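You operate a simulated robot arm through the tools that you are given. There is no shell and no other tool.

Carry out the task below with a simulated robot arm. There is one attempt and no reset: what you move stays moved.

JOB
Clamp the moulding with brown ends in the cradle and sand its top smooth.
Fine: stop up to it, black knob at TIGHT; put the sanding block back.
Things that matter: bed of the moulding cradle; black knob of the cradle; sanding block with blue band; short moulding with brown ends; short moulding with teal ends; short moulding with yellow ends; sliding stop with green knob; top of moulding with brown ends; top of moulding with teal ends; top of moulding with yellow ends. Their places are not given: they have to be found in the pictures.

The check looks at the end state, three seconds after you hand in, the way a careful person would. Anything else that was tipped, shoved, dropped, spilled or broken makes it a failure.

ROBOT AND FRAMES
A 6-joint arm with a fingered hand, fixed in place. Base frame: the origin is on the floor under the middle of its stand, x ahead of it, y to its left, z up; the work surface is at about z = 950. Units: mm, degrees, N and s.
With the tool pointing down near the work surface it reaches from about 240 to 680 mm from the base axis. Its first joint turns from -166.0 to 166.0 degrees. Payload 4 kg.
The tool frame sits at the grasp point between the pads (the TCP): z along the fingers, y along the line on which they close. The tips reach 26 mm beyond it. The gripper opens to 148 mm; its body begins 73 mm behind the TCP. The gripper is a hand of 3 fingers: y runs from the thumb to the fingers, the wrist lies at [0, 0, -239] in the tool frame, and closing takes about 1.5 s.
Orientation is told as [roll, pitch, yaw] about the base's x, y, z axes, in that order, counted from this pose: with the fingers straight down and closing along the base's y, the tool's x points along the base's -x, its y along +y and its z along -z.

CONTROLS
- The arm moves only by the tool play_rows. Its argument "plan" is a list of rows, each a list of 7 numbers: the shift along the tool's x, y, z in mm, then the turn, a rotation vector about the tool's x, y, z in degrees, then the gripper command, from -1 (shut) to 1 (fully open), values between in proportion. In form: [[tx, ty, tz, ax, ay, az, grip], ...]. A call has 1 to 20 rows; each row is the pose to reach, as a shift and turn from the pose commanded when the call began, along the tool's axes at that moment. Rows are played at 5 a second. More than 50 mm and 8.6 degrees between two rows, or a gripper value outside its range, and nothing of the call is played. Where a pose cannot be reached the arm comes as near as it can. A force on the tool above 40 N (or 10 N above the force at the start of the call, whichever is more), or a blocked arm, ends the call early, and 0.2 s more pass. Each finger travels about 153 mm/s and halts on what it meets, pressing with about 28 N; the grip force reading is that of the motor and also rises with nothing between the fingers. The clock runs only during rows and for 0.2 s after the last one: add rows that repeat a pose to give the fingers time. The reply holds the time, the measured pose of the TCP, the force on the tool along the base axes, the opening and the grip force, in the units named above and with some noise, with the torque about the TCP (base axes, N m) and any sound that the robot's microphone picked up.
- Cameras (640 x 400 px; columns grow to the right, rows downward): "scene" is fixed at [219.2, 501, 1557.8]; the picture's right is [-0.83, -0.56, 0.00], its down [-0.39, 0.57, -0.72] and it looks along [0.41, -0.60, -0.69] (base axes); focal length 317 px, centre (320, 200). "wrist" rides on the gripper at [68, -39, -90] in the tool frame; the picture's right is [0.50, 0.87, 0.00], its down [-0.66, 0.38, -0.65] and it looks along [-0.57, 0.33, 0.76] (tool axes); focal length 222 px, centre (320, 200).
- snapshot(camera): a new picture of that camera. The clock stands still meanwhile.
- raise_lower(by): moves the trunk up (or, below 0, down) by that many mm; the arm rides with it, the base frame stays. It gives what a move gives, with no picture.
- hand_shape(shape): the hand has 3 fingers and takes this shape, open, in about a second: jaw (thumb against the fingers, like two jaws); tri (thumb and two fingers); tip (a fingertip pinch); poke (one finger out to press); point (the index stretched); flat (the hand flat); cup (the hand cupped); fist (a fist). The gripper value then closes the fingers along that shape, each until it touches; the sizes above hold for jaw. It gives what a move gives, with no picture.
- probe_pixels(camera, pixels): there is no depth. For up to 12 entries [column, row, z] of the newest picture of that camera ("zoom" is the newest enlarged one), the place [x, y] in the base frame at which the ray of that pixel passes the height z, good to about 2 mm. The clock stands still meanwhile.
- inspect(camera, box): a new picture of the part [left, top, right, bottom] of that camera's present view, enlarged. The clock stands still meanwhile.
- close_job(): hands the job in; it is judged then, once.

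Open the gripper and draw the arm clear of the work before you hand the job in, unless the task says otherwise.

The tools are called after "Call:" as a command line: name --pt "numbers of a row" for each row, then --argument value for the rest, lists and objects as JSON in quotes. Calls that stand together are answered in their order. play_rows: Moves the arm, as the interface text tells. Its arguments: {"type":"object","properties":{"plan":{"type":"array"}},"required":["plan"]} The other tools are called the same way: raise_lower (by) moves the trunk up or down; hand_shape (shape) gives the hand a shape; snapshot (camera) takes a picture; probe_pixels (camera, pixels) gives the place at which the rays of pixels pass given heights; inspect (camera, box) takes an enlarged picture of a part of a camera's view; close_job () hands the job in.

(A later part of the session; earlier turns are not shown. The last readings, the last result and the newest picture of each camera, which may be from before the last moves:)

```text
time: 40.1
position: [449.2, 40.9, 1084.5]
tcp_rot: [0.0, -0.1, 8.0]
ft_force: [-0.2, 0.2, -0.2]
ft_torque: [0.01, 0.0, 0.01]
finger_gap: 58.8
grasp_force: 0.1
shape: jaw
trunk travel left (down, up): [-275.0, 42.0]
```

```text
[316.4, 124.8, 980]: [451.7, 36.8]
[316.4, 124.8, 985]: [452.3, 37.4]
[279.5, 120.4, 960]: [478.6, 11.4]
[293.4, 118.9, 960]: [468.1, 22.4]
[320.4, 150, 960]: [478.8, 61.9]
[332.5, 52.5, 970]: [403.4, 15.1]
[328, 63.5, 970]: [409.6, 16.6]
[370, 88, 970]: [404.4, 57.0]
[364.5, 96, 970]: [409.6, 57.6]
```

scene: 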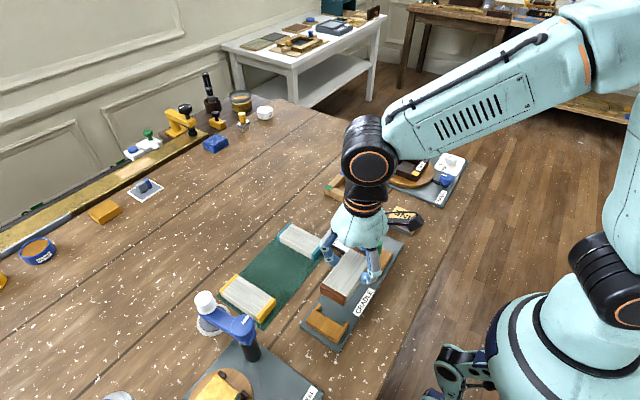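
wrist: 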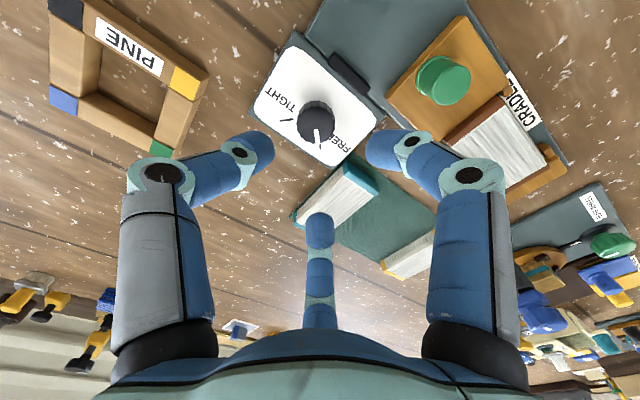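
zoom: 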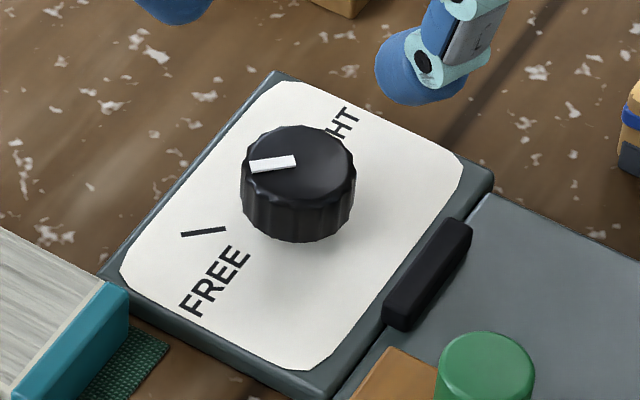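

Knob centre ≈ (452, 37.2), top ≈ z 984; ticks lie at about +45° (FREE) and −45° (TIGHT), so about a −90° turn. I'll start at yaw 80 and end near −10, so I rotate to yaw 80 above the knob.

Call:
play_rows --pt "-1 -2 0 0 0 -8 -0.2" --pt "-2.3 -4 0 0 0 -16 -0.2" --pt "-2.3 -4 0 0 0 -24 -0.2" --pt "-2.3 -4 0 0 0 -32 -0.2" --pt "-2.3 -4 0 0 0 -40 -0.2" --pt "-2.3 -4 0 0 0 -48 -0.2" --pt "-2.3 -4 0 0 0 -56 -0.2" --pt "-2.3 -4 0 0 0 -64 -0.2" --pt "-2.3 -4 0 0 0 -72 -0.2" --pt "-2.3 -4 0 0 0 -72 -0.2"

Call:
snapshot --camera "wrist"

Call:
inspect --camera "wrist" --box '[240, 40, 400, 200]'

```text
time: 42.3
position: [451.7, 36.7, 1085.5]
tcp_rot: [0.0, -0.1, 80.0]
ft_force: [-0.5, 1.0, -0.5]
ft_torque: [-0.02, -0.04, -0.02]
finger_gap: 59.1
grasp_force: 0.0
shape: jaw
trunk travel left (down, up): [-275.0, 42.0]
```

```text
taken
```

wrist: 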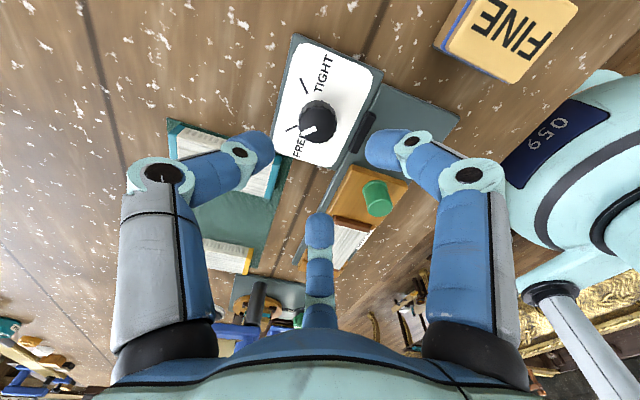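

```text
2.50 times, centred on (320, 120) of wrist
```

zoom: 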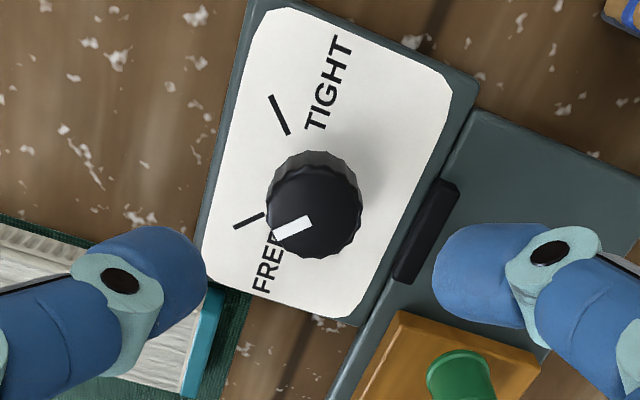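

I probe knob centre, ticks and pointer from this view.

Call:
probe_pixels --camera "wrist" --pixels '[[318, 124.4, 984], [285.6, 131.2, 960], [297.6, 125.2, 960], [300.4, 78.8, 960], [307.6, 94, 960], [302.5, 134.8, 984], [317, 128, 984], [298.8, 124, 984], [336.8, 124, 984], [318, 106, 984], [318, 143.2, 984]]'

```text
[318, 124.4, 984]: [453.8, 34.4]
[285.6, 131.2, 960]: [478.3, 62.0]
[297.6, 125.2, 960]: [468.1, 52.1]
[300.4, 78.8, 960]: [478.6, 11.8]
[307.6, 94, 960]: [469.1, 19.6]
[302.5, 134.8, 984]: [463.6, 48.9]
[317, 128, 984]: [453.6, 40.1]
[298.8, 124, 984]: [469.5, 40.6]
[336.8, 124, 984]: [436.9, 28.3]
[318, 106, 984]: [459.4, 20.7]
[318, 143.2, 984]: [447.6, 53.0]
```

Ticks are at ±45° about (452.7,36.5), so a 90° clockwise turn. I descend onto the knob with ~52 mm opening.

Call:
play_rows --pt "0 -1 20 0 0 0 -0.3" --pt "0 -1 40 0 0 0 -0.3" --pt "0 -1 60 0 0 0 -0.3" --pt "0 -1 75 0 0 0 -0.3" --pt "0 -1 85 0 0 0 -0.3" --pt "0 -1 91 0 0 0 -0.3" --pt "0 -1 91 0 0 0 -0.3"

Call:
snapshot --camera "wrist"

Call:
inspect --camera "scene" --box '[300, 180, 400, 260]'

```text
time: 43.9
position: [452.6, 35.2, 993.0]
tcp_rot: [0.0, 0.0, 80.0]
ft_force: [0.6, -0.2, 0.6]
ft_torque: [0.01, 0.02, 0.0]
finger_gap: 51.8
grasp_force: 0.1
shape: jaw
trunk travel left (down, up): [-275.0, 42.0]
```

```text
taken
```

wrist: 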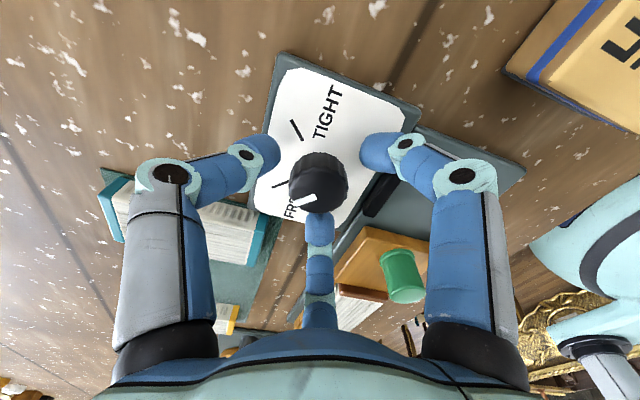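

```text
5.00 times, centred on (350, 220) of scene
```

zoom: 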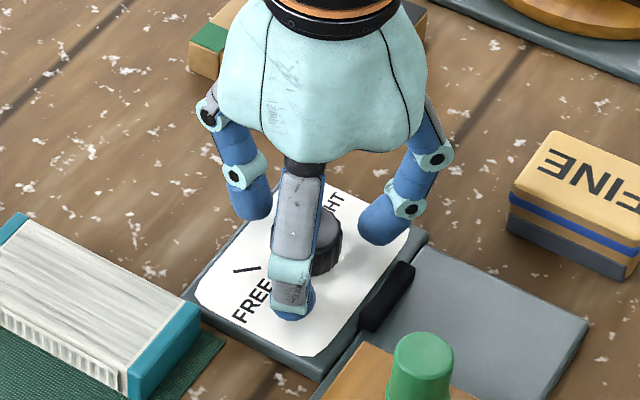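

The fingers surround the black knob without touching. I close on it.

Call:
play_rows --pt "0 0 0 0 0 0 -0.4" --pt "0 0 0 0 0 0 -0.5" --pt "0 0 0 0 0 0 -0.7" --pt "0 0 0 0 0 0 -1" --pt "0 0 0 0 0 0 -1" --pt "0 0 0 0 0 0 -1"

Call:
snapshot --camera "wrist"

```text
time: 45.3
position: [453.6, 35.1, 993.0]
tcp_rot: [-0.1, 0.0, 80.0]
ft_force: [1.5, 0.5, -4.1]
ft_torque: [0.0, -0.04, -0.02]
finger_gap: 26.1
grasp_force: 27.9
shape: jaw
trunk travel left (down, up): [-275.0, 42.0]
```

```text
taken
```

wrist: 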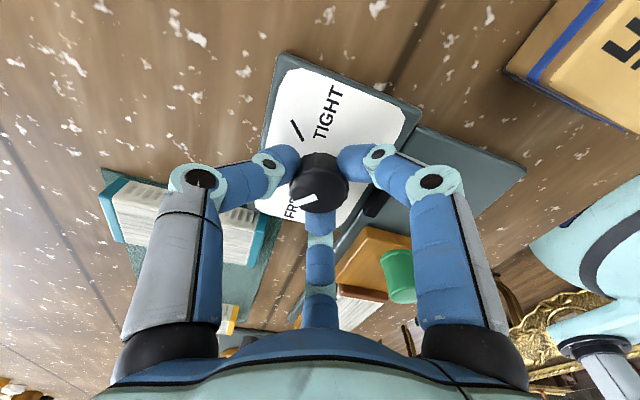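

Gripped (gap 26, 28 N). I turn clockwise by 45° first and check that the knob follows.

Call:
play_rows --pt "0 0 0 0 0 7.5 -1" --pt "0 0 0 0 0 15 -1" --pt "0 0 0 0 0 22.5 -1" --pt "0 0 0 0 0 30 -1" --pt "0 0 0 0 0 37.5 -1" --pt "0 0 0 0 0 45 -1" --pt "0 0 0 0 0 45 -1"

Call:
snapshot --camera "wrist"

Call:
inspect --camera "scene" --box '[300, 180, 400, 260]'

```text
time: 46.9
position: [452.7, 35.8, 993.5]
tcp_rot: [0.0, 0.0, 35.0]
ft_force: [-4.5, -0.6, -9.7]
ft_torque: [-0.03, 0.09, 0.02]
finger_gap: 26.0
grasp_force: 28.2
shape: jaw
trunk travel left (down, up): [-275.0, 42.0]
```

```text
taken
```

wrist: 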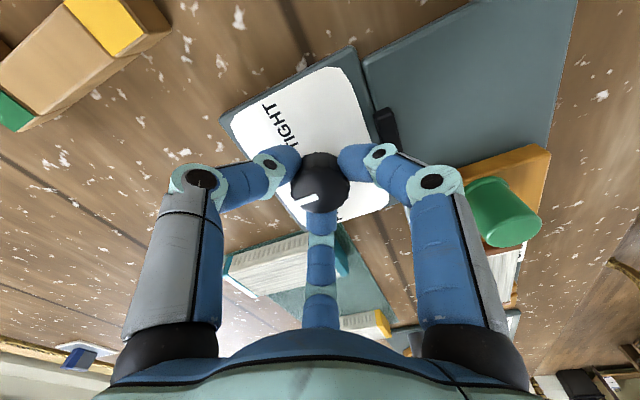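

```text
5.00 times, centred on (350, 220) of scene
```

zoom: 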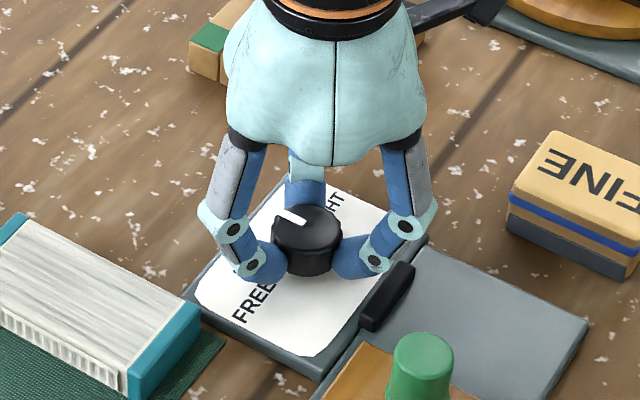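

The knob follows the hand. I turn the remaining 45°.

Call:
play_rows --pt "0 0 0 0 0 7.5 -1" --pt "0 0 0 0 0 15 -1" --pt "0 0 0 0 0 22.5 -1" --pt "0 0 0 0 0 30 -1" --pt "0 0 0 0 0 37.5 -1" --pt "0 0 0 0 0 45 -1" --pt "0 0 0 0 0 45 -1"

Call:
snapshot --camera "wrist"

Call:
inspect --camera "scene" --box '[300, 180, 400, 260]'

```text
time: 48.5
position: [451.9, 36.3, 992.9]
tcp_rot: [0.1, 0.0, -10.1]
ft_force: [-5.7, 7.0, -12.8]
ft_torque: [0.11, 0.11, 0.05]
finger_gap: 25.0
grasp_force: 27.4
shape: jaw
trunk travel left (down, up): [-275.0, 42.0]
```

```text
taken
```

wrist: 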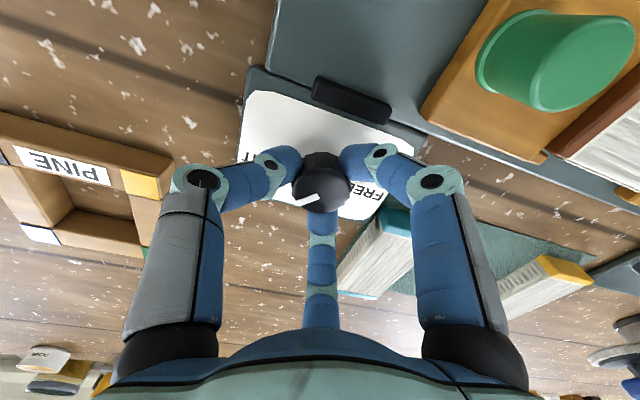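

```text
5.00 times, centred on (350, 220) of scene
```

zoom: 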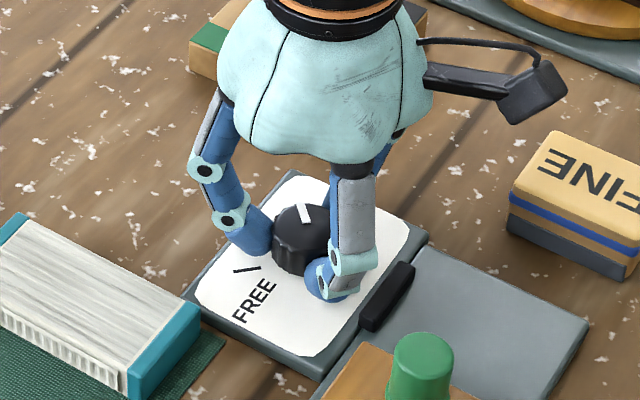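

I zoom the wrist view to check the pointer's direction relative to the hand (slip).

Call:
inspect --camera "wrist" --box '[240, 130, 400, 230]'

```text
4.00 times, centred on (320, 180) of wrist
```

zoom: 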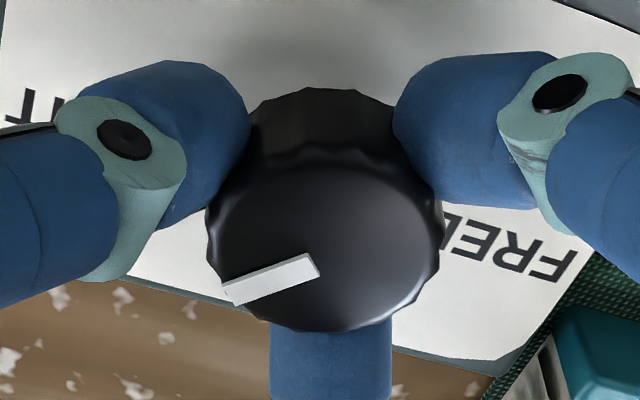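

I probe pointer ends and knob top centre at z=984.

Call:
probe_pixels --camera "wrist" --pixels '[[296.25, 204.25, 984], [319.25, 195.5, 984], [321.25, 192.5, 984], [291.75, 190, 984], [350.75, 190, 984]]'

Call:
inspect --camera "scene" --box '[325, 200, 385, 240]'

```text
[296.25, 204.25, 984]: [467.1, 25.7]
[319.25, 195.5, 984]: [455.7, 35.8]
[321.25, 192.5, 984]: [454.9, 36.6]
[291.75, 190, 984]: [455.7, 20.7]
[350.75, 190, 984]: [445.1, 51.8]
```

```text
10.00 times, centred on (355, 220) of scene
```

zoom: 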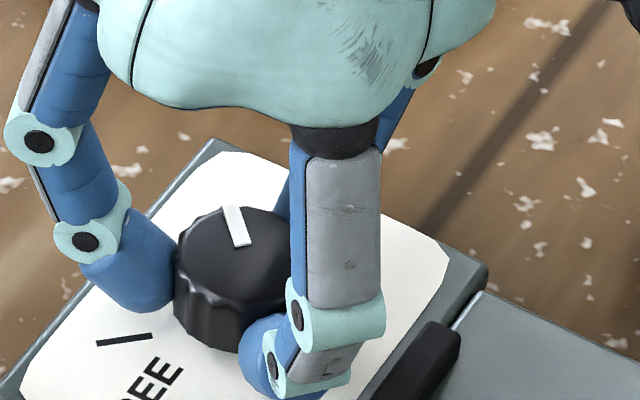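

Pointer direction reads about −41.5°, near TIGHT (−45°). I release, rise, and compare pointer with the TIGHT tick.

Call:
play_rows --pt "0 0 0 0 0 0 -0.7" --pt "0 0 0 0 0 0 -0.5" --pt "0 0 0 0 0 0 -0.3" --pt "0 0 0 0 0 0 -0.3" --pt "0 0 -15 0 0 0 -0.3" --pt "0 0 -35 0 0 0 -0.3" --pt "0 0 -60 0 0 0 -0.2" --pt "0 0 -90 0 0 0 -0.2" --pt "0 0 -90 0 0 0 -0.2"

Call:
snapshot --camera "wrist"

Call:
inspect --camera "wrist" --box '[240, 50, 400, 190]'

Call:
inspect --camera "scene" --box '[310, 205, 390, 255]'

```text
time: 50.5
position: [451.5, 37.5, 1084.6]
tcp_rot: [0.0, 0.0, -10.0]
ft_force: [-0.1, 0.0, 0.9]
ft_torque: [-0.02, 0.0, -0.03]
finger_gap: 58.6
grasp_force: 0.1
shape: jaw
trunk travel left (down, up): [-275.0, 42.0]
```

```text
taken
```

wrist: 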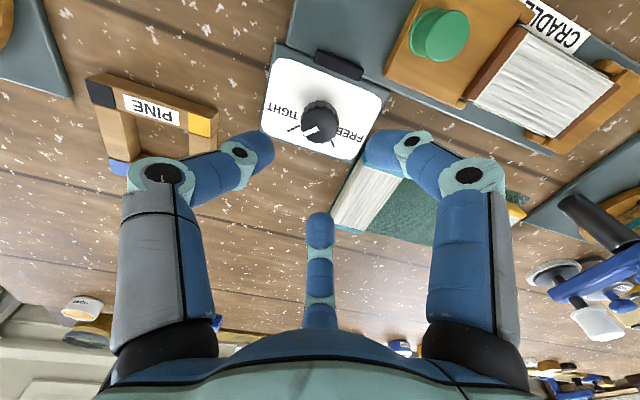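

```text
2.86 times, centred on (320, 120) of wrist
```

zoom: 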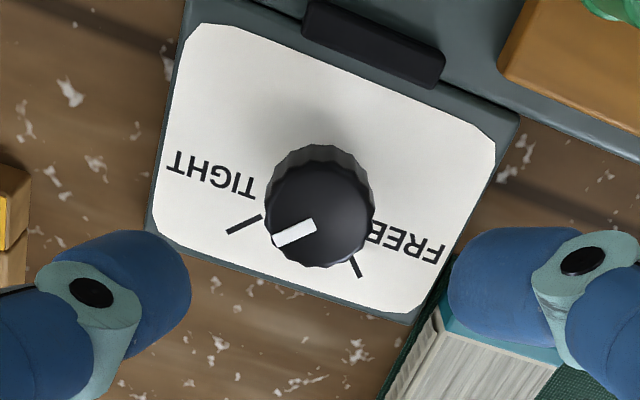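

```text
8.00 times, centred on (350, 230) of scene
```

zoom: 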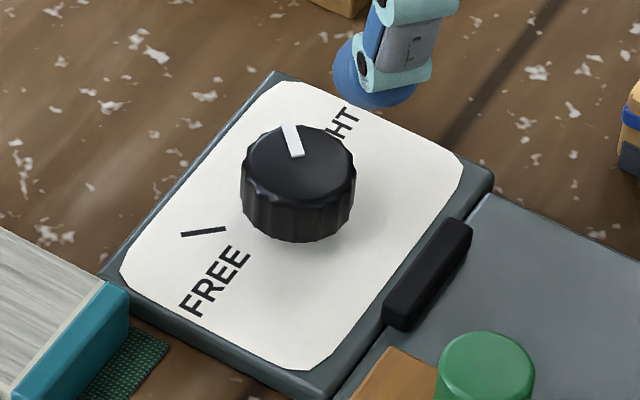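

The pointer now looks parallel to the TIGHT tick. I verify with probes.

Call:
probe_pixels --camera "wrist" --pixels '[[318.4, 128.3, 984], [304.5, 134.6, 984], [287.8, 131.2, 960], [299.4, 125.25, 960], [319.4, 125.2, 984], [334.4, 146.5, 960], [330.5, 140, 960]]'

Call:
probe_pixels --camera "scene" --pixels '[[345.6, 220.6, 984], [347.1, 224.5, 984], [347.25, 225.4, 984]]'

```text
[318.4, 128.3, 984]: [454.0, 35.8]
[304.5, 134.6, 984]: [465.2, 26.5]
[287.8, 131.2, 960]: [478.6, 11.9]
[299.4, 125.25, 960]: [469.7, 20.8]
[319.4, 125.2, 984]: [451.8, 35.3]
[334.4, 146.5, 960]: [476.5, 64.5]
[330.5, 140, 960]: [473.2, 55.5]
```

```text
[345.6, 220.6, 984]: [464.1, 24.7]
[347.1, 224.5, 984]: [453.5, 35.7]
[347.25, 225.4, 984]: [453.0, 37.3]
```

The knob points at TIGHT within a few degrees. Now the sanding block: I move above it with yaw 0, thumb on its −y side, and a wide opening.

Call:
play_rows --pt "20 -34 0 0 0 -2.5 0.35" --pt "40 -69 0 0 0 -5 0.35" --pt "60 -103 0 0 0 -7.5 0.35" --pt "79 -137.3 0 0 0 -10 0.35" --pt "79 -137.3 0 0 0 -10 0.35"

Call:
snapshot --camera "wrist"

Call:
snapshot --camera "scene"

```text
time: 51.7
position: [350.3, -84.7, 1081.9]
tcp_rot: [0.0, 0.0, 0.0]
ft_force: [0.1, 0.5, 0.0]
ft_torque: [0.02, -0.02, -0.01]
finger_gap: 99.3
grasp_force: 0.1
shape: jaw
trunk travel left (down, up): [-275.0, 42.0]
```

```text
taken
```

wrist: 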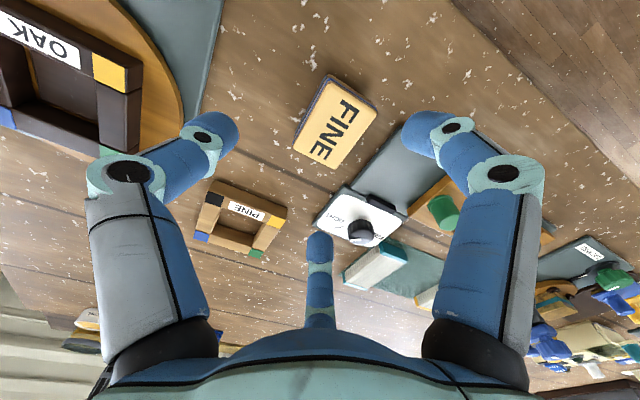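

```text
taken
```

scene: 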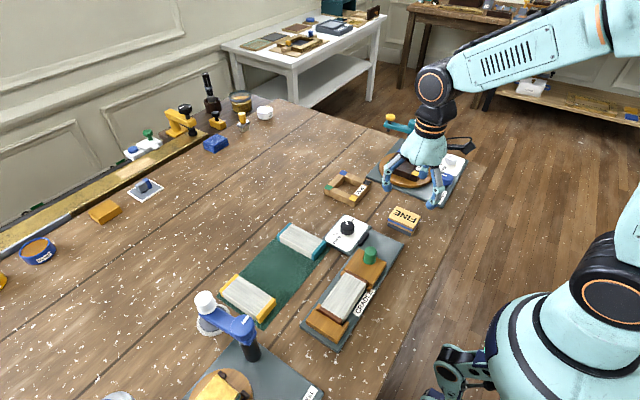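

I zoom on the block and check the thumb's surroundings (OAK turntable and its plate at wrist ~(180,100)).

Call:
inspect --camera "wrist" --box '[270, 60, 400, 180]'

Call:
inspect --camera "scene" --box '[360, 160, 450, 250]'

Call:
probe_pixels --camera "wrist" --pixels '[[183, 95, 965], [222, 0, 955], [200, 112, 955], [180, 125, 955], [182, 110, 965], [275, 215, 965]]'

```text
3.33 times, centred on (335, 120) of wrist
```

zoom: 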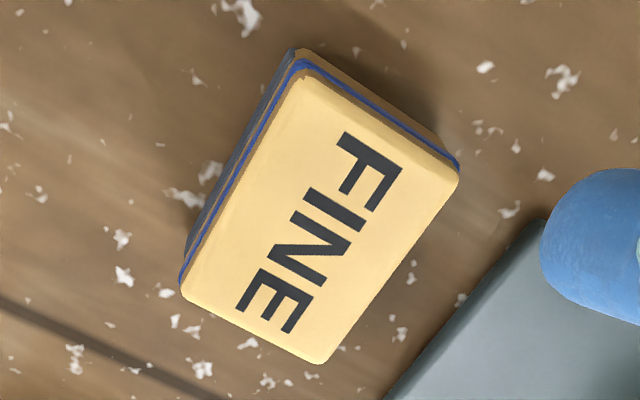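

```text
4.44 times, centred on (405, 205) of scene
```

zoom: 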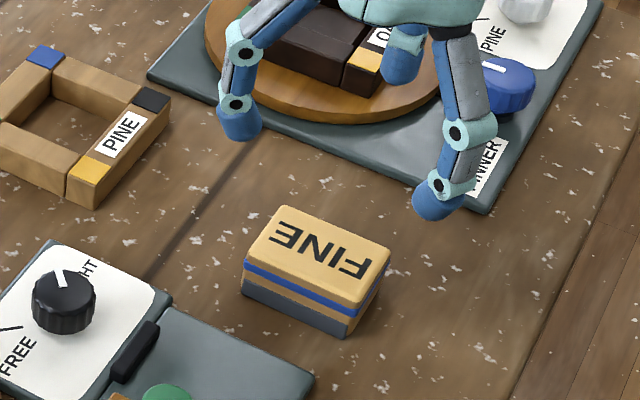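

```text
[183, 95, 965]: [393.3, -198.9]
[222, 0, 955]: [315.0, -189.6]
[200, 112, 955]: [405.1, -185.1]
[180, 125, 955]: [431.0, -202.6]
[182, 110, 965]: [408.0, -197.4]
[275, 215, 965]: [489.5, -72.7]
```

I probe the block's top corners at z≈973 from this view.

Call:
probe_pixels --camera "wrist" --pixels '[[329, 81, 973], [376.6, 111.5, 973], [335.3, 169, 973], [293.6, 147, 973], [327, 75, 951], [329, 81, 976], [376.6, 111.5, 976], [335.3, 169, 976], [293.6, 147, 976]]'

Call:
probe_pixels --camera "scene" --pixels '[[396.4, 206.2, 973], [420.5, 215.5, 973], [412.6, 227.8, 973], [387.7, 218.5, 973], [387.4, 226.2, 951], [410.3, 236, 951], [396.4, 206.2, 976], [412.6, 228.5, 976]]'

```text
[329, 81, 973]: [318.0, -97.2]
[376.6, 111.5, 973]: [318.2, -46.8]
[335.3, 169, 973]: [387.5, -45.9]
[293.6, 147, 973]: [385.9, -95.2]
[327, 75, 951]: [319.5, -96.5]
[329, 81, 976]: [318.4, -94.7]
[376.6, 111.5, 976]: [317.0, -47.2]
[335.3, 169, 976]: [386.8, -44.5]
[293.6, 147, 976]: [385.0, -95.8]
```

```text
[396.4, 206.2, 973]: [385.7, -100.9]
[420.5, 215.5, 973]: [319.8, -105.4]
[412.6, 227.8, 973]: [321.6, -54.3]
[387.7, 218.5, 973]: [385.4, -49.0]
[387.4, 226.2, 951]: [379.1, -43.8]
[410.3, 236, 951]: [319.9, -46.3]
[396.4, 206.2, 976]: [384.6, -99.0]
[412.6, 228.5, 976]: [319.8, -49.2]
```

The block's centre is ≈(351.5, −71), size ≈ 66×50×25. I descend with TCP at (351.5, −83) so two fingers flank the ±x faces and the thumb the −y face.

Call:
play_rows --pt "-1.2 1.7 20 0 0 0 0.35" --pt "-1.2 1.7 40 0 0 0 0.35" --pt "-1.2 1.7 60 0 0 0 0.35" --pt "-1.2 1.7 78 0 0 0 0.35" --pt "-1.2 1.7 78 0 0 0 0.35"

Call:
snapshot --camera "wrist"

Call:
inspect --camera "scene" --box '[360, 160, 450, 250]'

```text
time: 52.9
position: [352.4, -83.4, 1005.4]
tcp_rot: [0.0, 0.0, 0.1]
ft_force: [-0.2, -0.9, -0.2]
ft_torque: [0.0, 0.01, 0.0]
finger_gap: 99.5
grasp_force: 0.1
shape: jaw
trunk travel left (down, up): [-275.0, 42.0]
```

```text
taken
```

wrist: 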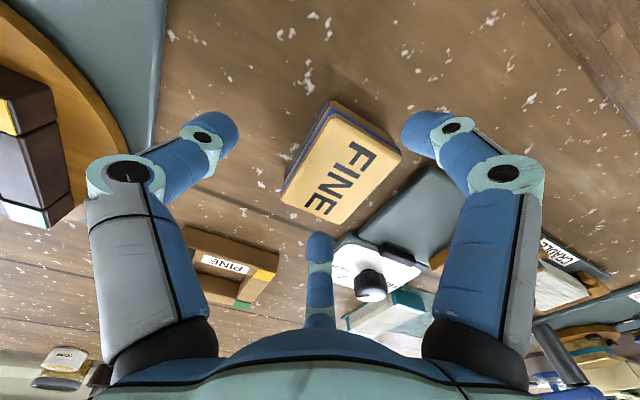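

```text
4.44 times, centred on (405, 205) of scene
```

zoom: 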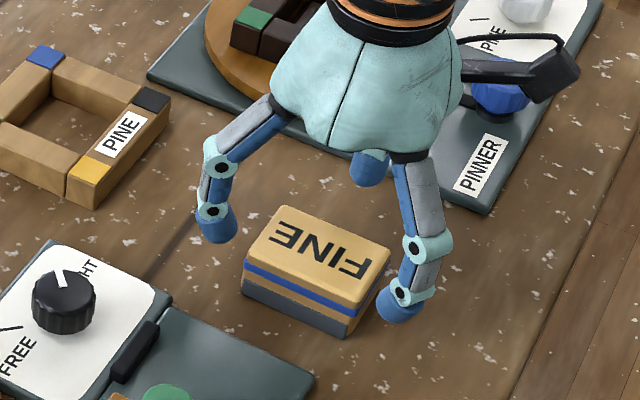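

Fingers straddle the block clear on both sides. I descend to TCP z≈982.

Call:
play_rows --pt "0 0 10 0 0 0 0.35" --pt "0 0 18 0 0 0 0.35" --pt "0 0 23 0 0 0 0.35" --pt "0 0 23 0 0 0 0.35"

Call:
inspect --camera "scene" --box '[360, 160, 450, 250]'

Call:
snapshot --camera "wrist"

```text
time: 53.9
position: [351.3, -83.1, 982.2]
tcp_rot: [0.0, 0.0, 0.0]
ft_force: [0.0, 0.0, -0.6]
ft_torque: [-0.02, -0.01, 0.04]
finger_gap: 99.5
grasp_force: 0.0
shape: jaw
trunk travel left (down, up): [-275.0, 42.0]
```

```text
4.44 times, centred on (405, 205) of scene
```

zoom: 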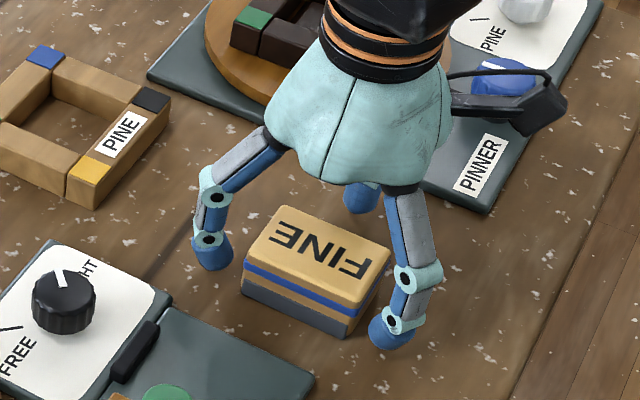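

```text
taken
```

wrist: 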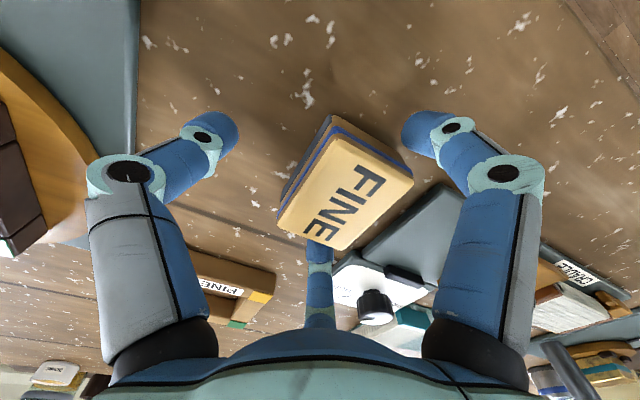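

All clear. I close the hand on the block gradually.

Call:
play_rows --pt "0 0 0 0 0 0 0.2" --pt "0 0 0 0 0 0 0.05" --pt "0 0 0 0 0 0 -0.1" --pt "0 0 0 0 0 0 -0.3" --pt "0 0 0 0 0 0 -0.6" --pt "0 0 0 0 0 0 -1" --pt "0 0 0 0 0 0 -1" --pt "0 0 0 0 0 0 -1" --pt "0 0 0 0 0 0 -1"

Call:
inspect --camera "scene" --box '[360, 160, 450, 250]'

Call:
snapshot --camera "wrist"

```text
time: 55.9
position: [349.9, -83.8, 981.8]
tcp_rot: [0.0, 0.0, 0.0]
ft_force: [0.0, -0.2, -0.4]
ft_torque: [0.0, 0.01, 0.01]
finger_gap: 51.4
grasp_force: 28.4
shape: jaw
trunk travel left (down, up): [-275.0, 42.0]
```

```text
4.44 times, centred on (405, 205) of scene
```

zoom: 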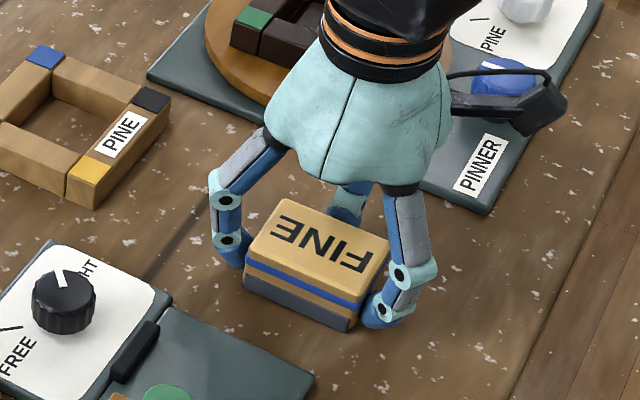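

```text
taken
```

wrist: 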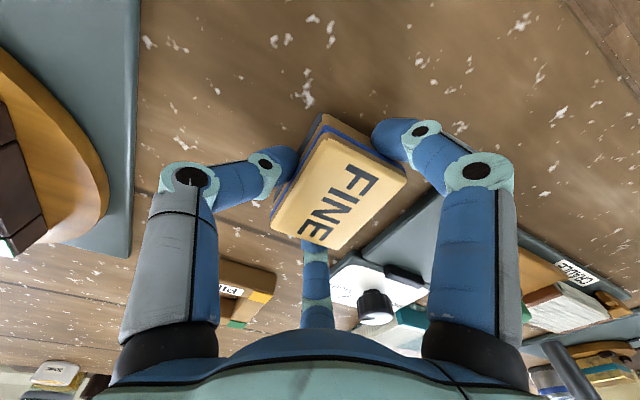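

Gripped the block (gap 51, 28 N). I lift it straight up 70 mm.

Call:
play_rows --pt "0 0 -4 0 0 0 -1" --pt "0 0 -10 0 0 0 -1" --pt "0 0 -20 0 0 0 -1" --pt "0 0 -35 0 0 0 -1" --pt "0 0 -50 0 0 0 -1" --pt "0 0 -70 0 0 0 -1" --pt "0 0 -90 0 0 0 -1" --pt "0 0 -90 0 0 0 -1"

Call:
snapshot --camera "wrist"

Call:
inspect --camera "scene" --box '[360, 130, 450, 220]'

Call:
inspect --camera "wrist" --box '[240, 90, 440, 260]'

```text
time: 57.7
position: [351.2, -84.4, 1072.7]
tcp_rot: [-0.1, 0.0, 0.1]
ft_force: [-0.6, 0.0, -0.5]
ft_torque: [0.01, 0.0, 0.0]
finger_gap: 51.4
grasp_force: 28.1
shape: jaw
trunk travel left (down, up): [-275.0, 42.0]
```

```text
taken
```

wrist: 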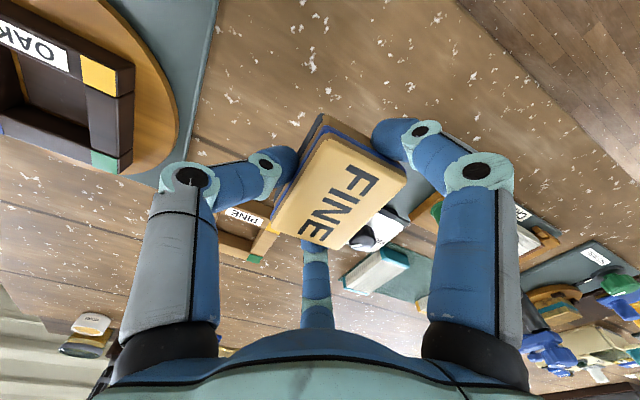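

```text
4.44 times, centred on (405, 175) of scene
```

zoom: 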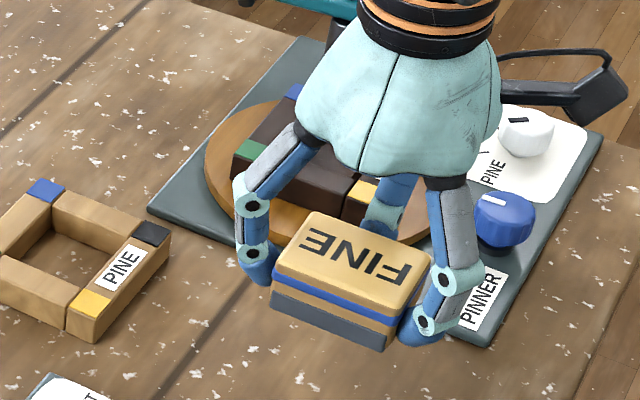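

```text
2.35 times, centred on (340, 175) of wrist
```

zoom: 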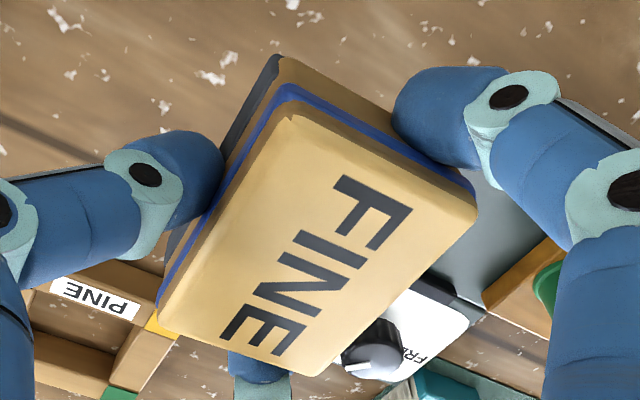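

I probe the block's top corners in the hand (top ≈ z 1066) to know its pose.

Call:
probe_pixels --camera "wrist" --pixels '[[329.2, 137.5, 1066], [405.7, 178.3, 1066], [339, 249.3, 1066], [271, 223.8, 1066]]'

Call:
probe_pixels --camera "scene" --pixels '[[403.8, 177.7, 1066], [430, 189.6, 1066], [421.5, 201.3, 1066], [394.6, 190, 1066], [394, 198.5, 1042], [420, 208.4, 1042]]'

```text
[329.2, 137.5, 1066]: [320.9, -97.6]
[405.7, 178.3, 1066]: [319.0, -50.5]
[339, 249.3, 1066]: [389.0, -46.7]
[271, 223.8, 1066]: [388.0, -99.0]
```

```text
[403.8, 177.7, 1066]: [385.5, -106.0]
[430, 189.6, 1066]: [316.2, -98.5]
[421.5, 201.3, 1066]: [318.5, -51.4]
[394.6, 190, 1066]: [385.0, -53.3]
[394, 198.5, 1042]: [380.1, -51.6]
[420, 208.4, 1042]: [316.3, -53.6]
```

The block is held level, its centre about (+1, +10) from the TCP. I carry it at z≈1085 over to above the moulding's middle.

Call:
play_rows --pt "0 20 -12 0 0 0 -1" --pt "-2 55 -12 0 0 0 -1" --pt "-4 90 -12 0 0 0 -1" --pt "-6 125 -12 0 0 0 -1" --pt "-8 160 -12 0 0 0 -1" --pt "-10 195 -12 0 0 0 -1" --pt "-12 230 -12 0 0 0 -1" --pt "-12.5 255 -12 0 0 0 -1" --pt "-12.5 274 -12 0 0 0 -1" --pt "-12.5 274 -12 0 0 0 -1"

Call:
snapshot --camera "wrist"

Call:
inspect --camera "scene" --box '[290, 220, 410, 350]'

```text
time: 59.9
position: [364.4, 190.2, 1084.6]
tcp_rot: [-0.1, 0.0, -0.1]
ft_force: [0.5, 0.3, 0.2]
ft_torque: [0.0, 0.01, 0.01]
finger_gap: 51.5
grasp_force: 28.4
shape: jaw
trunk travel left (down, up): [-275.0, 42.0]
```

```text
taken
```

wrist: 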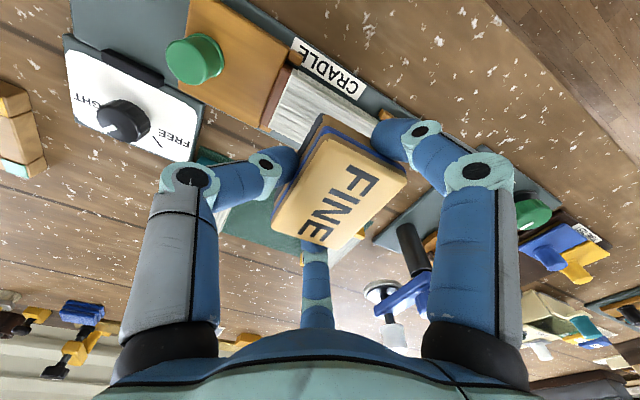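

```text
3.08 times, centred on (350, 285) of scene
```

zoom: 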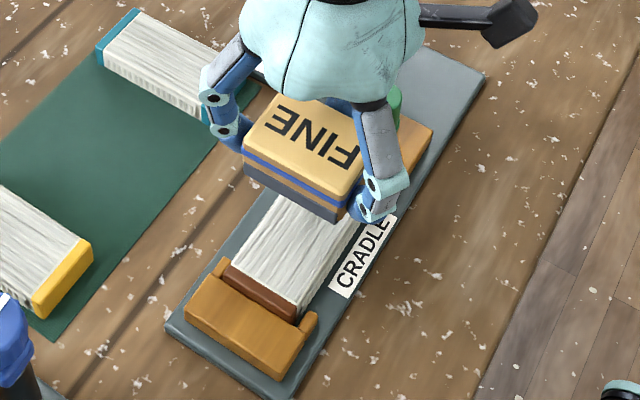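

The block is above the moulding. I descend to ≈8 mm above expected contact, then finer.

Call:
play_rows --pt "0 0 15 0 0 0 -1" --pt "0 0 30 0 0 0 -1" --pt "0 0 45 0 0 0 -1" --pt "0 0 56 0 0 0 -1" --pt "0 0 62 0 0 0 -1" --pt "0 0 65 0 0 0 -1" --pt "0 0 65 0 0 0 -1"

Call:
inspect --camera "scene" --box '[290, 220, 410, 350]'

```text
time: 61.5
position: [363.6, 190.4, 1020.3]
tcp_rot: [0.0, -0.1, 0.0]
ft_force: [0.7, -0.6, -0.9]
ft_torque: [0.0, -0.01, -0.02]
finger_gap: 51.3
grasp_force: 27.8
shape: jaw
trunk travel left (down, up): [-275.0, 42.0]
```

```text
3.08 times, centred on (350, 285) of scene
```

zoom: 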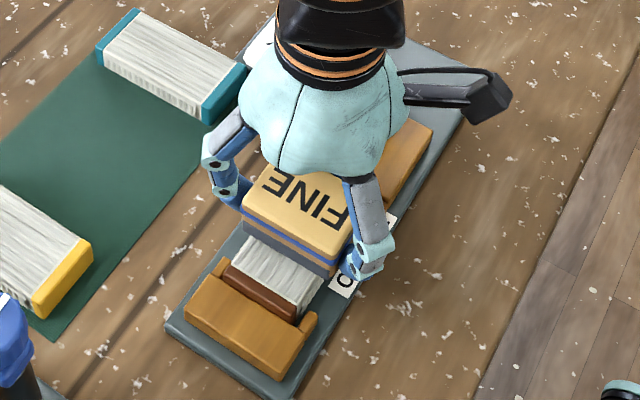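

Still no contact. I descend in 1.5 mm steps to about z 1014 and watch the force.

Call:
play_rows --pt "0 0 1.5 0 0 0 -1" --pt "0 0 3 0 0 0 -1" --pt "0 0 4.5 0 0 0 -1" --pt "0 0 5.5 0 0 0 -1" --pt "0 0 5.5 0 0 0 -1"

```text
time: 62.7
position: [364.4, 188.9, 1014.1]
tcp_rot: [0.1, 0.0, 0.0]
ft_force: [-0.5, 0.5, 1.4]
ft_torque: [0.11, 0.02, -0.03]
finger_gap: 51.2
grasp_force: 27.6
shape: jaw
trunk travel left (down, up): [-275.0, 42.0]
```

First slight touch (1.4 N, torque 0.11). I go down 1 mm more.

Call:
play_rows --pt "0 0 0.5 0 0 0 -1" --pt "0 0 1 0 0 0 -1" --pt "0 0 1 0 0 0 -1"

```text
time: 63.5
position: [365.5, 189.6, 1013.9]
tcp_rot: [0.0, 0.0, 0.0]
ft_force: [-0.6, -0.4, 4.9]
ft_torque: [0.15, 0.01, -0.01]
finger_gap: 51.3
grasp_force: 27.8
shape: jaw
trunk travel left (down, up): [-275.0, 42.0]
```

4.9 N with the contact toward the block's +y edge. I press another 0.8 mm to level it (target ≈10–12 N).

Call:
play_rows --pt "0 0 0.5 0 0 0 -1" --pt "0 0 0.8 0 0 0 -1" --pt "0 0 0.8 0 0 0 -1"

Call:
inspect --camera "scene" --box '[310, 250, 390, 340]'

```text
time: 64.3
position: [363.6, 189.7, 1012.6]
tcp_rot: [0.0, -0.2, -0.1]
ft_force: [1.1, -1.6, 9.8]
ft_torque: [0.23, 0.01, -0.02]
finger_gap: 51.2
grasp_force: 28.1
shape: jaw
trunk travel left (down, up): [-275.0, 42.0]
```

```text
4.44 times, centred on (350, 295) of scene
```

zoom: 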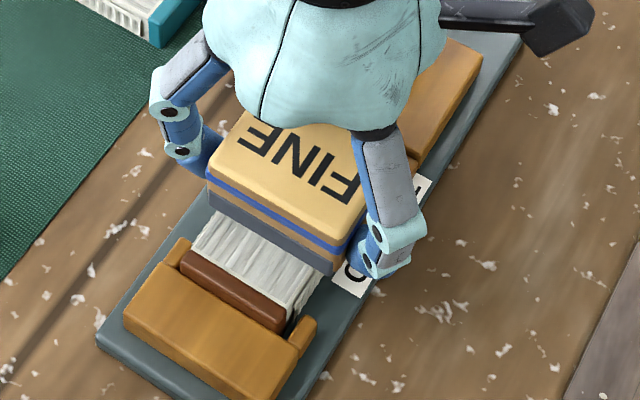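

About 10 N pressing. I make a first trial stroke of ±20 mm along y to check forces and block stability.

Call:
play_rows --pt "0 6 0 0 0 0 -1" --pt "0 13 0 0 0 0 -1" --pt "0 20 0 0 0 0 -1" --pt "0 13 0 0 0 0 -1" --pt "0 6 0 0 0 0 -1" --pt "0 0 0 0 0 0 -1" --pt "0 -7 0 0 0 0 -1" --pt "0 -14 0 0 0 0 -1" --pt "0 -20 0 0 0 0 -1"

Call:
inspect --camera "scene" --box '[300, 230, 400, 340]'

Call:
snapshot --camera "wrist"

```text
time: 66.3
position: [364.8, 169.0, 1012.5]
tcp_rot: [0.0, -0.2, 0.0]
ft_force: [1.0, 5.5, 17.0]
ft_torque: [0.39, 0.01, 0.0]
finger_gap: 51.4
grasp_force: 28.2
shape: jaw
trunk travel left (down, up): [-275.0, 42.0]
```

```text
3.64 times, centred on (350, 285) of scene
```

zoom: 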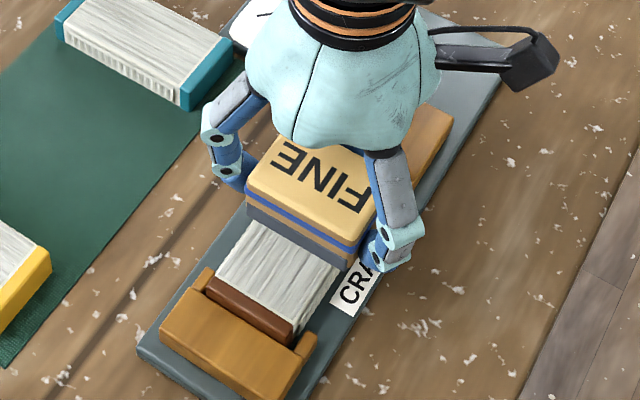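

```text
taken
```

wrist: 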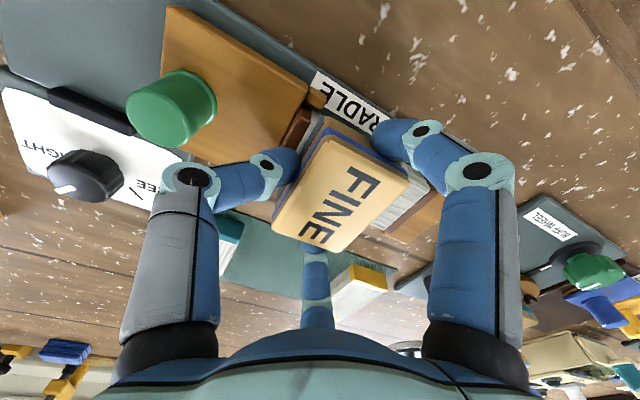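

The block holds steady (17 N down, 5.5 N friction). I now make full-length strokes, block centre from y≈166 to ≈233 and back.

Call:
play_rows --pt "0 -6 0 0 0 0 -1" --pt "0 -13 0 0 0 0 -1" --pt "0 -5 0 0 0 0 -1" --pt "0 3 0 0 0 0 -1" --pt "0 11 0 0 0 0 -1" --pt "0 19 0 0 0 0 -1" --pt "0 27 0 0 0 0 -1" --pt "0 35 0 0 0 0 -1" --pt "0 43 0 0 0 0 -1" --pt "0 50 0 0 0 0 -1" --pt "0 54 0 0 0 0 -1" --pt "0 46 0 0 0 0 -1" --pt "0 38 0 0 0 0 -1" --pt "0 30 0 0 0 0 -1" --pt "0 22 0 0 0 0 -1" --pt "0 14 0 0 0 0 -1" --pt "0 6 0 0 0 0 -1" --pt "0 -2 0 0 0 0 -1" --pt "0 -9 0 0 0 0 -1" --pt "0 -13 0 0 0 0 -1"

Call:
inspect --camera "scene" --box '[300, 230, 400, 340]'

```text
time: 70.5
position: [363.6, 156.9, 1012.4]
tcp_rot: [0.1, 0.0, 0.0]
ft_force: [1.1, 4.2, 10.7]
ft_torque: [0.23, -0.06, -0.04]
finger_gap: 51.3
grasp_force: 27.5
shape: jaw
trunk travel left (down, up): [-275.0, 42.0]
```

```text
3.64 times, centred on (350, 285) of scene
```

zoom: 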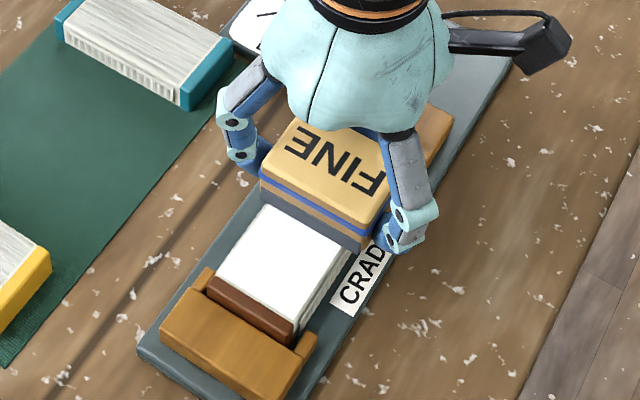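

The visible part of the top is now smooth white. I do another full pair of strokes to cover everything evenly, ending at the +y end so the other half can be seen.

Call:
play_rows --pt "0 8 0 0 0 0 -1" --pt "0 16 0 0 0 0 -1" --pt "0 24 0 0 0 0 -1" --pt "0 32 0 0 0 0 -1" --pt "0 40 0 0 0 0 -1" --pt "0 48 0 0 0 0 -1" --pt "0 56 0 0 0 0 -1" --pt "0 63 0 0 0 0 -1" --pt "0 68 0 0 0 0 -1" --pt "0 68 0 0 0 0 -1"

Call:
inspect --camera "scene" --box '[300, 230, 400, 340]'

Call:
snapshot --camera "wrist"

```text
time: 72.7
position: [364.3, 224.7, 1011.9]
tcp_rot: [0.1, 0.0, 0.1]
ft_force: [-0.5, -2.0, 5.3]
ft_torque: [0.08, -0.01, 0.0]
finger_gap: 51.1
grasp_force: 28.2
shape: jaw
trunk travel left (down, up): [-275.0, 42.0]
```

```text
3.64 times, centred on (350, 285) of scene
```

zoom: 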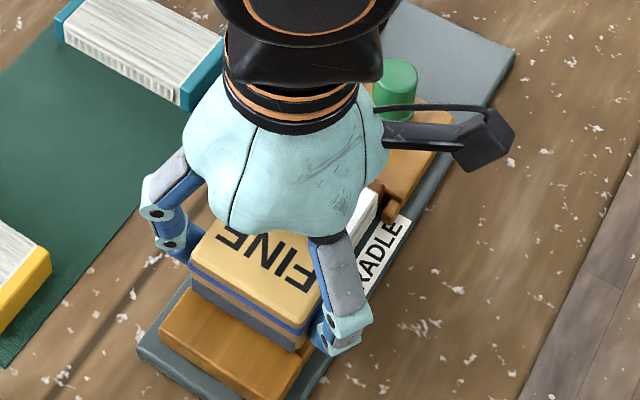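

```text
taken
```

wrist: 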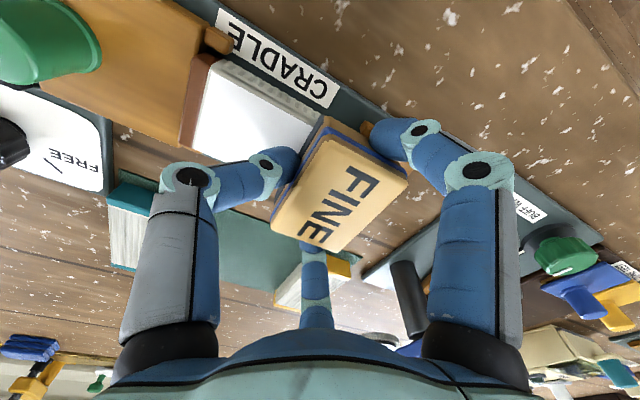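

The −y half is smooth white too. I zoom to verify near the sliding-stop end.

Call:
inspect --camera "wrist" --box '[170, 40, 350, 170]'

```text
3.08 times, centred on (260, 105) of wrist
```

zoom: 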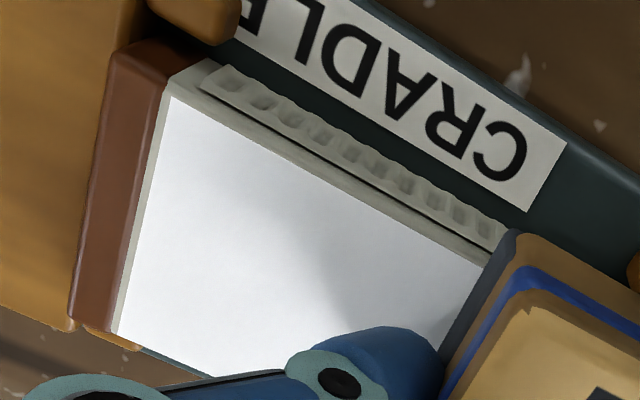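

It is smooth right up to the cap. I do one more full pass for thoroughness with slightly more pressure, ending mid-moulding.

Call:
play_rows --pt "0 -7 0.5 0 0 0 -1" --pt "0 -15 0.5 0 0 0 -1" --pt "0 -23 0.5 0 0 0 -1" --pt "0 -31 0.5 0 0 0 -1" --pt "0 -39 0.5 0 0 0 -1" --pt "0 -47 0.5 0 0 0 -1" --pt "0 -55 0.5 0 0 0 -1" --pt "0 -62 0.5 0 0 0 -1" --pt "0 -68 0.5 0 0 0 -1" --pt "0 -60 0.5 0 0 0 -1" --pt "0 -52 0.5 0 0 0 -1" --pt "0 -44 0.5 0 0 0 -1" --pt "0 -36 0.5 0 0 0 -1" --pt "0 -28 0.5 0 0 0 -1" --pt "0 -20 0.5 0 0 0 -1" --pt "0 -12 0.5 0 0 0 -1" --pt "0 -5 0.5 0 0 0 -1" --pt "0 -12 0.5 0 0 0 -1" --pt "0 -22 0.5 0 0 0 -1" --pt "0 -32 0.5 0 0 0 -1"

```text
time: 76.9
position: [363.0, 193.4, 1011.8]
tcp_rot: [-0.1, -0.1, 0.1]
ft_force: [0.1, 4.7, 14.2]
ft_torque: [0.31, 0.0, 0.01]
finger_gap: 51.3
grasp_force: 28.0
shape: jaw
trunk travel left (down, up): [-275.0, 42.0]
```

Pass complete with ≈14 N. I lift the block straight off and inspect the whole top.

Call:
play_rows --pt "0 0 -3 0 0 0 -1" --pt "0 0 -10 0 0 0 -1" --pt "0 0 -25 0 0 0 -1" --pt "0 0 -45 0 0 0 -1" --pt "0 0 -65 0 0 0 -1" --pt "0 0 -75 0 0 0 -1" --pt "0 0 -75 0 0 0 -1"

Call:
inspect --camera "scene" --box '[290, 220, 410, 350]'

Call:
snapshot --camera "wrist"

```text
time: 78.5
position: [364.5, 192.7, 1086.4]
tcp_rot: [0.0, 0.0, 0.0]
ft_force: [0.8, 0.3, -0.7]
ft_torque: [0.0, -0.02, 0.01]
finger_gap: 51.1
grasp_force: 28.4
shape: jaw
trunk travel left (down, up): [-275.0, 42.0]
```

```text
3.08 times, centred on (350, 285) of scene
```

zoom: 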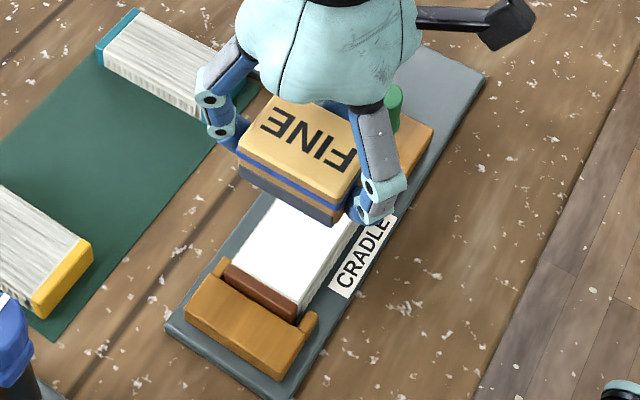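

```text
taken
```

wrist: 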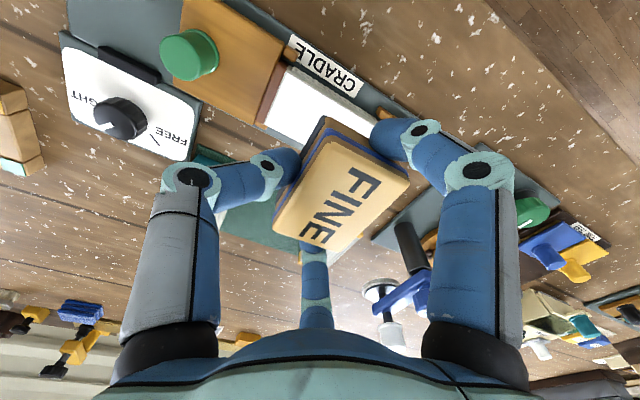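

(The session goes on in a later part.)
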